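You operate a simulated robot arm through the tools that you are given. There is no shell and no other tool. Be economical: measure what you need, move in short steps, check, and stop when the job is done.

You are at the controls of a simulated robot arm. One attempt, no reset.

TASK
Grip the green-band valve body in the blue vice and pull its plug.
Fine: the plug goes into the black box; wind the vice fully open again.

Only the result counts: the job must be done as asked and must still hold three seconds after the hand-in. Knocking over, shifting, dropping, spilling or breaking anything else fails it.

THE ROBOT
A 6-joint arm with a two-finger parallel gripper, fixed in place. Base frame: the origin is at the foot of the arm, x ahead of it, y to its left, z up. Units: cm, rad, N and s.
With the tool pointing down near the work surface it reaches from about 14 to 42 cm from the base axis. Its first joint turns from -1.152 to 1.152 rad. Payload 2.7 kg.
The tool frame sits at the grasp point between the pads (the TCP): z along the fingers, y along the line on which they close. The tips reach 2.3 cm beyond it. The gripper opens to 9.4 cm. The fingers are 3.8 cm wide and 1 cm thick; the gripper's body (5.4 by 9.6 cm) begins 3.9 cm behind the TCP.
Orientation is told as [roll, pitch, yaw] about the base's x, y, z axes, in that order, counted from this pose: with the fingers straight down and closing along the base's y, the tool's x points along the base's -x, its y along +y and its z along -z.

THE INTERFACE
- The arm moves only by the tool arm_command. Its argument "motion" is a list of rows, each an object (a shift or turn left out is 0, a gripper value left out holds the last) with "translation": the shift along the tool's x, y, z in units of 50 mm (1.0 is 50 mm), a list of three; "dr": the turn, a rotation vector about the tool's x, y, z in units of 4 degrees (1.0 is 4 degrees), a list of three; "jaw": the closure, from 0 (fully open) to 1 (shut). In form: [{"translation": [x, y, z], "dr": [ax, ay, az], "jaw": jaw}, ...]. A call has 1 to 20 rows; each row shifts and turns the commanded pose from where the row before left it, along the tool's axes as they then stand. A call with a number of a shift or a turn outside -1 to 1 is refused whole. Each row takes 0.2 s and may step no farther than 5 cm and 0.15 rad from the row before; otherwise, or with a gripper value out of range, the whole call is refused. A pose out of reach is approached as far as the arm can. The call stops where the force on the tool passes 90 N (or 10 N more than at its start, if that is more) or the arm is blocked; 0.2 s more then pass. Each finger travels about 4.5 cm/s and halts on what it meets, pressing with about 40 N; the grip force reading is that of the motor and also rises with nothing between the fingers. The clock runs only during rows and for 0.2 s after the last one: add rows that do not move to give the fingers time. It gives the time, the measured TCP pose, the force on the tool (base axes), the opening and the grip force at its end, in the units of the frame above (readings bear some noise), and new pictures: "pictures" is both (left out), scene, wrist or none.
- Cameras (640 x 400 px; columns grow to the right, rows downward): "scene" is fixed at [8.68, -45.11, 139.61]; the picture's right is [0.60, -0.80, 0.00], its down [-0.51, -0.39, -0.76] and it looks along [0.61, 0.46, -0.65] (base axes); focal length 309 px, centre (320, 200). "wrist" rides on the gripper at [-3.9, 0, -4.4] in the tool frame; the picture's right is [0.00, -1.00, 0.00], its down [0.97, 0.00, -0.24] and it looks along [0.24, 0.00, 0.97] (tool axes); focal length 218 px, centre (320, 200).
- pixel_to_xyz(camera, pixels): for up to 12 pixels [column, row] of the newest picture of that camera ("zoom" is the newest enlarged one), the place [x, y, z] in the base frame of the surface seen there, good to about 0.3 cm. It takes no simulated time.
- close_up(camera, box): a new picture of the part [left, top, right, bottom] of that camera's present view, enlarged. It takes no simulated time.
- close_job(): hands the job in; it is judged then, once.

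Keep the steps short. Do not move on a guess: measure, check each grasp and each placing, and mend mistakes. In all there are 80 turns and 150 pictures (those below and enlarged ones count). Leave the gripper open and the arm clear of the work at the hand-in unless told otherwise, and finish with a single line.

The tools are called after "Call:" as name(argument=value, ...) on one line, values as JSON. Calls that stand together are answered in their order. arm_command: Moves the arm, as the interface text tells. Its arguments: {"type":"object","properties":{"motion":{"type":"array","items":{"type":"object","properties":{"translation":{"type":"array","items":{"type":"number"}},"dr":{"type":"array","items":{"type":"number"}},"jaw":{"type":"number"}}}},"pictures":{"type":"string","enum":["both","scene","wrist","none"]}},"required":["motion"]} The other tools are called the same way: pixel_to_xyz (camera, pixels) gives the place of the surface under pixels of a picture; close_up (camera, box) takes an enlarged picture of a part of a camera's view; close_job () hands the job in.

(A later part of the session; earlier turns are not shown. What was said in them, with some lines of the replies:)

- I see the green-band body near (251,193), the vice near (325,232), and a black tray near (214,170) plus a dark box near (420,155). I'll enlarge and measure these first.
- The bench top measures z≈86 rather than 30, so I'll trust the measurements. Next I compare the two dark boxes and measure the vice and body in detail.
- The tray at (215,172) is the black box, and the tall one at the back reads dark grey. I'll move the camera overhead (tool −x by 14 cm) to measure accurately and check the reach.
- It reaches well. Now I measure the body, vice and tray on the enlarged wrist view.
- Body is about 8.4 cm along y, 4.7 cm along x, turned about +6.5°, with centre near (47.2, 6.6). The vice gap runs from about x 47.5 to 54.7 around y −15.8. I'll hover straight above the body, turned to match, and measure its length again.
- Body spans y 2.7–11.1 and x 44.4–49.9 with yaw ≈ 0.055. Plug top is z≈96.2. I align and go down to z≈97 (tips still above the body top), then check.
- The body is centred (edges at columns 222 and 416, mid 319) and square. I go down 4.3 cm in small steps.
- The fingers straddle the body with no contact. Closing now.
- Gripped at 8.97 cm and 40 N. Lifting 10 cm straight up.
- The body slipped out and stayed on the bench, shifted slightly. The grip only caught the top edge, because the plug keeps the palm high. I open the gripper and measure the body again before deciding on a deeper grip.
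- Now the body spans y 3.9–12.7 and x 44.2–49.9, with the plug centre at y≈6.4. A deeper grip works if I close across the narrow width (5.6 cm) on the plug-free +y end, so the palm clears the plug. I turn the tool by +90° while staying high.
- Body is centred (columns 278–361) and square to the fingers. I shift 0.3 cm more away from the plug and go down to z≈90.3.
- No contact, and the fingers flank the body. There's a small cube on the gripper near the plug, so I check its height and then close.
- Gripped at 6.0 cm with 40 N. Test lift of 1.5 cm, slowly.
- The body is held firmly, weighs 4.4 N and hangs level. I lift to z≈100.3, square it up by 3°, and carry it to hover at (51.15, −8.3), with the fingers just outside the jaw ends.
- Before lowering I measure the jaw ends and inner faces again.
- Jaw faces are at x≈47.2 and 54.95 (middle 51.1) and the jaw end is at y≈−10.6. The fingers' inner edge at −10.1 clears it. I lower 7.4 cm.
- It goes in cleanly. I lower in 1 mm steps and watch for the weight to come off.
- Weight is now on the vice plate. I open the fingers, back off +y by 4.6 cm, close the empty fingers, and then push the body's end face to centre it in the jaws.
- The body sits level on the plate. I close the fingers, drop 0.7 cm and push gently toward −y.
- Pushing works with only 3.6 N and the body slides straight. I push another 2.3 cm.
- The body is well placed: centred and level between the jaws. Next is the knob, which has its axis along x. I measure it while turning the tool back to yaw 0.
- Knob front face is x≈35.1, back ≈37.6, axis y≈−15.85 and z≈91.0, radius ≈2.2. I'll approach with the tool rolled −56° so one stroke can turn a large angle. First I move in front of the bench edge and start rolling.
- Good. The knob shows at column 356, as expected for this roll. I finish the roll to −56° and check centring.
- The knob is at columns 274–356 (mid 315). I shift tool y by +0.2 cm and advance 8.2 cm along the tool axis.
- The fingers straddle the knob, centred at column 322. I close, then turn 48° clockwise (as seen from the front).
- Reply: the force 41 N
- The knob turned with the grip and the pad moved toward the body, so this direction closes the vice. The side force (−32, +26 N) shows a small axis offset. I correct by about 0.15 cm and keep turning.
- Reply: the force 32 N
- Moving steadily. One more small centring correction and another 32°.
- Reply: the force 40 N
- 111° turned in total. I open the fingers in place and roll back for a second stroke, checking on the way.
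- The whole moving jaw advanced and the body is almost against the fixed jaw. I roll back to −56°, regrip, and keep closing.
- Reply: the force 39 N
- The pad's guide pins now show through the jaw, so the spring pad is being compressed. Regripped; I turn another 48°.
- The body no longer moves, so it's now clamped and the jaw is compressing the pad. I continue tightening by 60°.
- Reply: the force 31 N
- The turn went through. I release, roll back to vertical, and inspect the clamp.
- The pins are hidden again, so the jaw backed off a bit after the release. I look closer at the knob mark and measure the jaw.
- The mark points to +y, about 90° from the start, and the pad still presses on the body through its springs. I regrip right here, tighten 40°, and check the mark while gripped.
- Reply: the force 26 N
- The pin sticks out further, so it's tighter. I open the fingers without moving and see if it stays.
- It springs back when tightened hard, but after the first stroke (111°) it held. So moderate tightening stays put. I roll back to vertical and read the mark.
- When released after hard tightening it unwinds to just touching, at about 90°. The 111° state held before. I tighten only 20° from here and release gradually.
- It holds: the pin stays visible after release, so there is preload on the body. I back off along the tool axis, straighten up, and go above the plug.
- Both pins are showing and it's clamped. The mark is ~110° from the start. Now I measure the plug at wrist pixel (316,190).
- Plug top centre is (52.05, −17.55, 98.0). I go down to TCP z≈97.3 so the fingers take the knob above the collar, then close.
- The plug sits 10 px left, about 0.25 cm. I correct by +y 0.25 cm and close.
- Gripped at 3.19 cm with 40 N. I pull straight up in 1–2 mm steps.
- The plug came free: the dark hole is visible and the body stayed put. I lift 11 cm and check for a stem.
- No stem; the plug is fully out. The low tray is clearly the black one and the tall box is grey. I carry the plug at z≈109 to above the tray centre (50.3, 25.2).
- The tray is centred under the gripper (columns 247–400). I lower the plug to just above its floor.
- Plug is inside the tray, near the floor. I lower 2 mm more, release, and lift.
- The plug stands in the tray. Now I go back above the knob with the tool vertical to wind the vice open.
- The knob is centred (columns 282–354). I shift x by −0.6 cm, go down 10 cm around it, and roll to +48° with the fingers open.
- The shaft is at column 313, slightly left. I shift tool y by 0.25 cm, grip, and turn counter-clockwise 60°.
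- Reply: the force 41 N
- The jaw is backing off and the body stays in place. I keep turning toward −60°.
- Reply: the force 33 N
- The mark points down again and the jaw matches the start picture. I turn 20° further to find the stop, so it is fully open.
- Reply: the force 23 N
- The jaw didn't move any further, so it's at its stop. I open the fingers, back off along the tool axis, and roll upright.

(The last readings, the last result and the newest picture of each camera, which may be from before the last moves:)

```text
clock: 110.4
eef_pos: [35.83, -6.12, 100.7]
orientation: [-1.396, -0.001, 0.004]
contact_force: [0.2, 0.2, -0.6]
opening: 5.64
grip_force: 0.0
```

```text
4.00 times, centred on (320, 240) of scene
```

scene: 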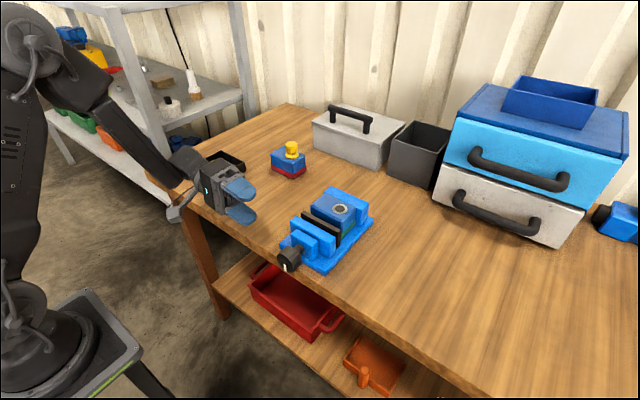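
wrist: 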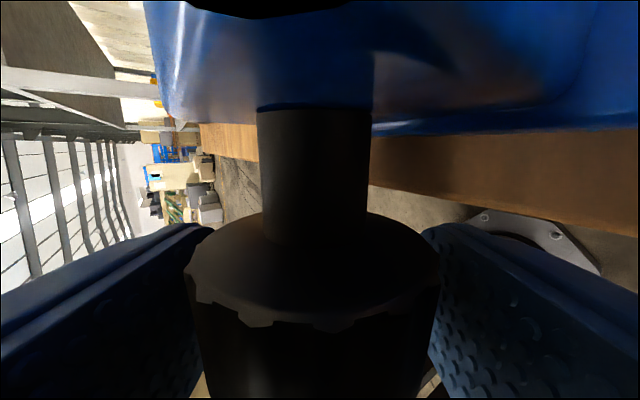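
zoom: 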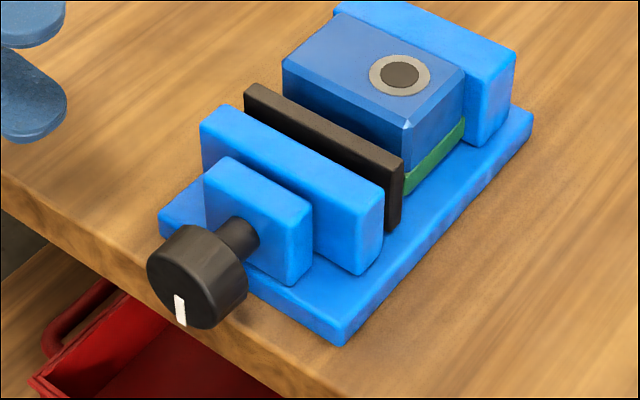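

The vice matches its start state, mark down and jaw fully back. I straighten the tool and open the gripper fully.

Call:
arm_command(motion=[{"translation": [0, -0.8, 0], "jaw": 0}, {"dr": [-1, 0, 0]}, {"dr": [-1, 0, 0]}, {"dr": [-1, 0, 0]}, {"dr": [-1, 0, 0]}, {"dr": [-1, 0, 0]}, {"dr": [-1, 0, 0]}, {"dr": [-1, 0, 0]}, {"dr": [-1, 0, 0]}, {"dr": [-1, 0, 0]}, {"dr": [-1, 0, 0]}, {"dr": [-1, 0, 0]}, {"dr": [-1, 0, 0]}, {"dr": [-1, 0, 0]}, {"dr": [-1, 0, 0]}, {"dr": [-1, 0, 0]}, {"dr": [-1, 0, 0]}, {"dr": [-1, 0, 0]}, {"translation": [0, 0, -0.7]}, {}], pictures="scene")

Call:
close_up(camera="scene", box=[170, 120, 390, 290])

```text
clock: 114.6
eef_pos: [35.74, -5.77, 108.04]
orientation: [-0.209, 0.0, 0.004]
contact_force: [-0.3, -0.2, -0.1]
opening: 9.4
grip_force: 0.1
```

scene: 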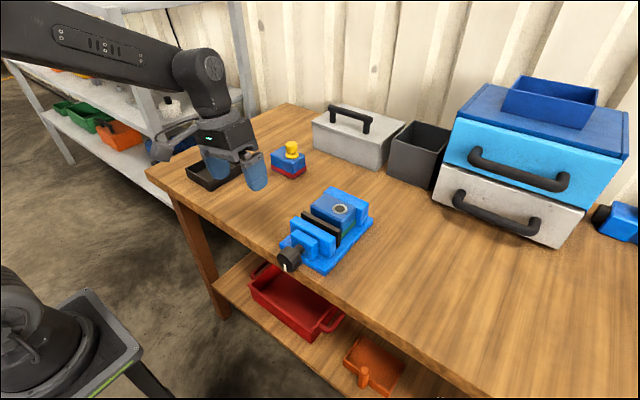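

```text
2.35 times, centred on (280, 205) of scene
```

zoom: 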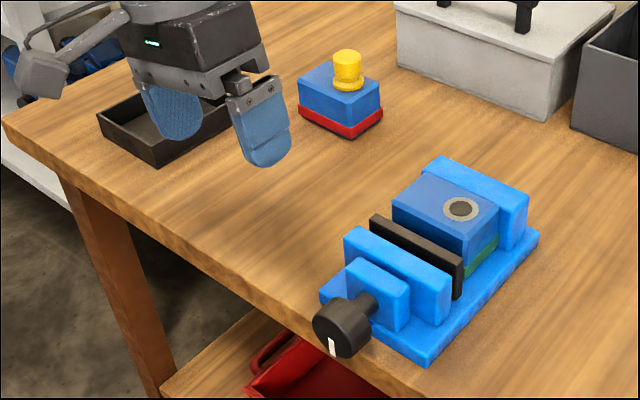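

Plug is in the black tray, the vice is fully open with the body resting in it, the other items look undisturbed, and the arm is clear with the gripper open. Handing in.

Call:
close_job()

```text
The job is handed in.
```

I clamped the green-band valve body in the blue vice, pulled its plug and put it in the black tray (my pick for the black box), then wound the vice fully open with the body still resting between its jaws; my first grip slipped and slid the body about 1.4 cm on the bench.
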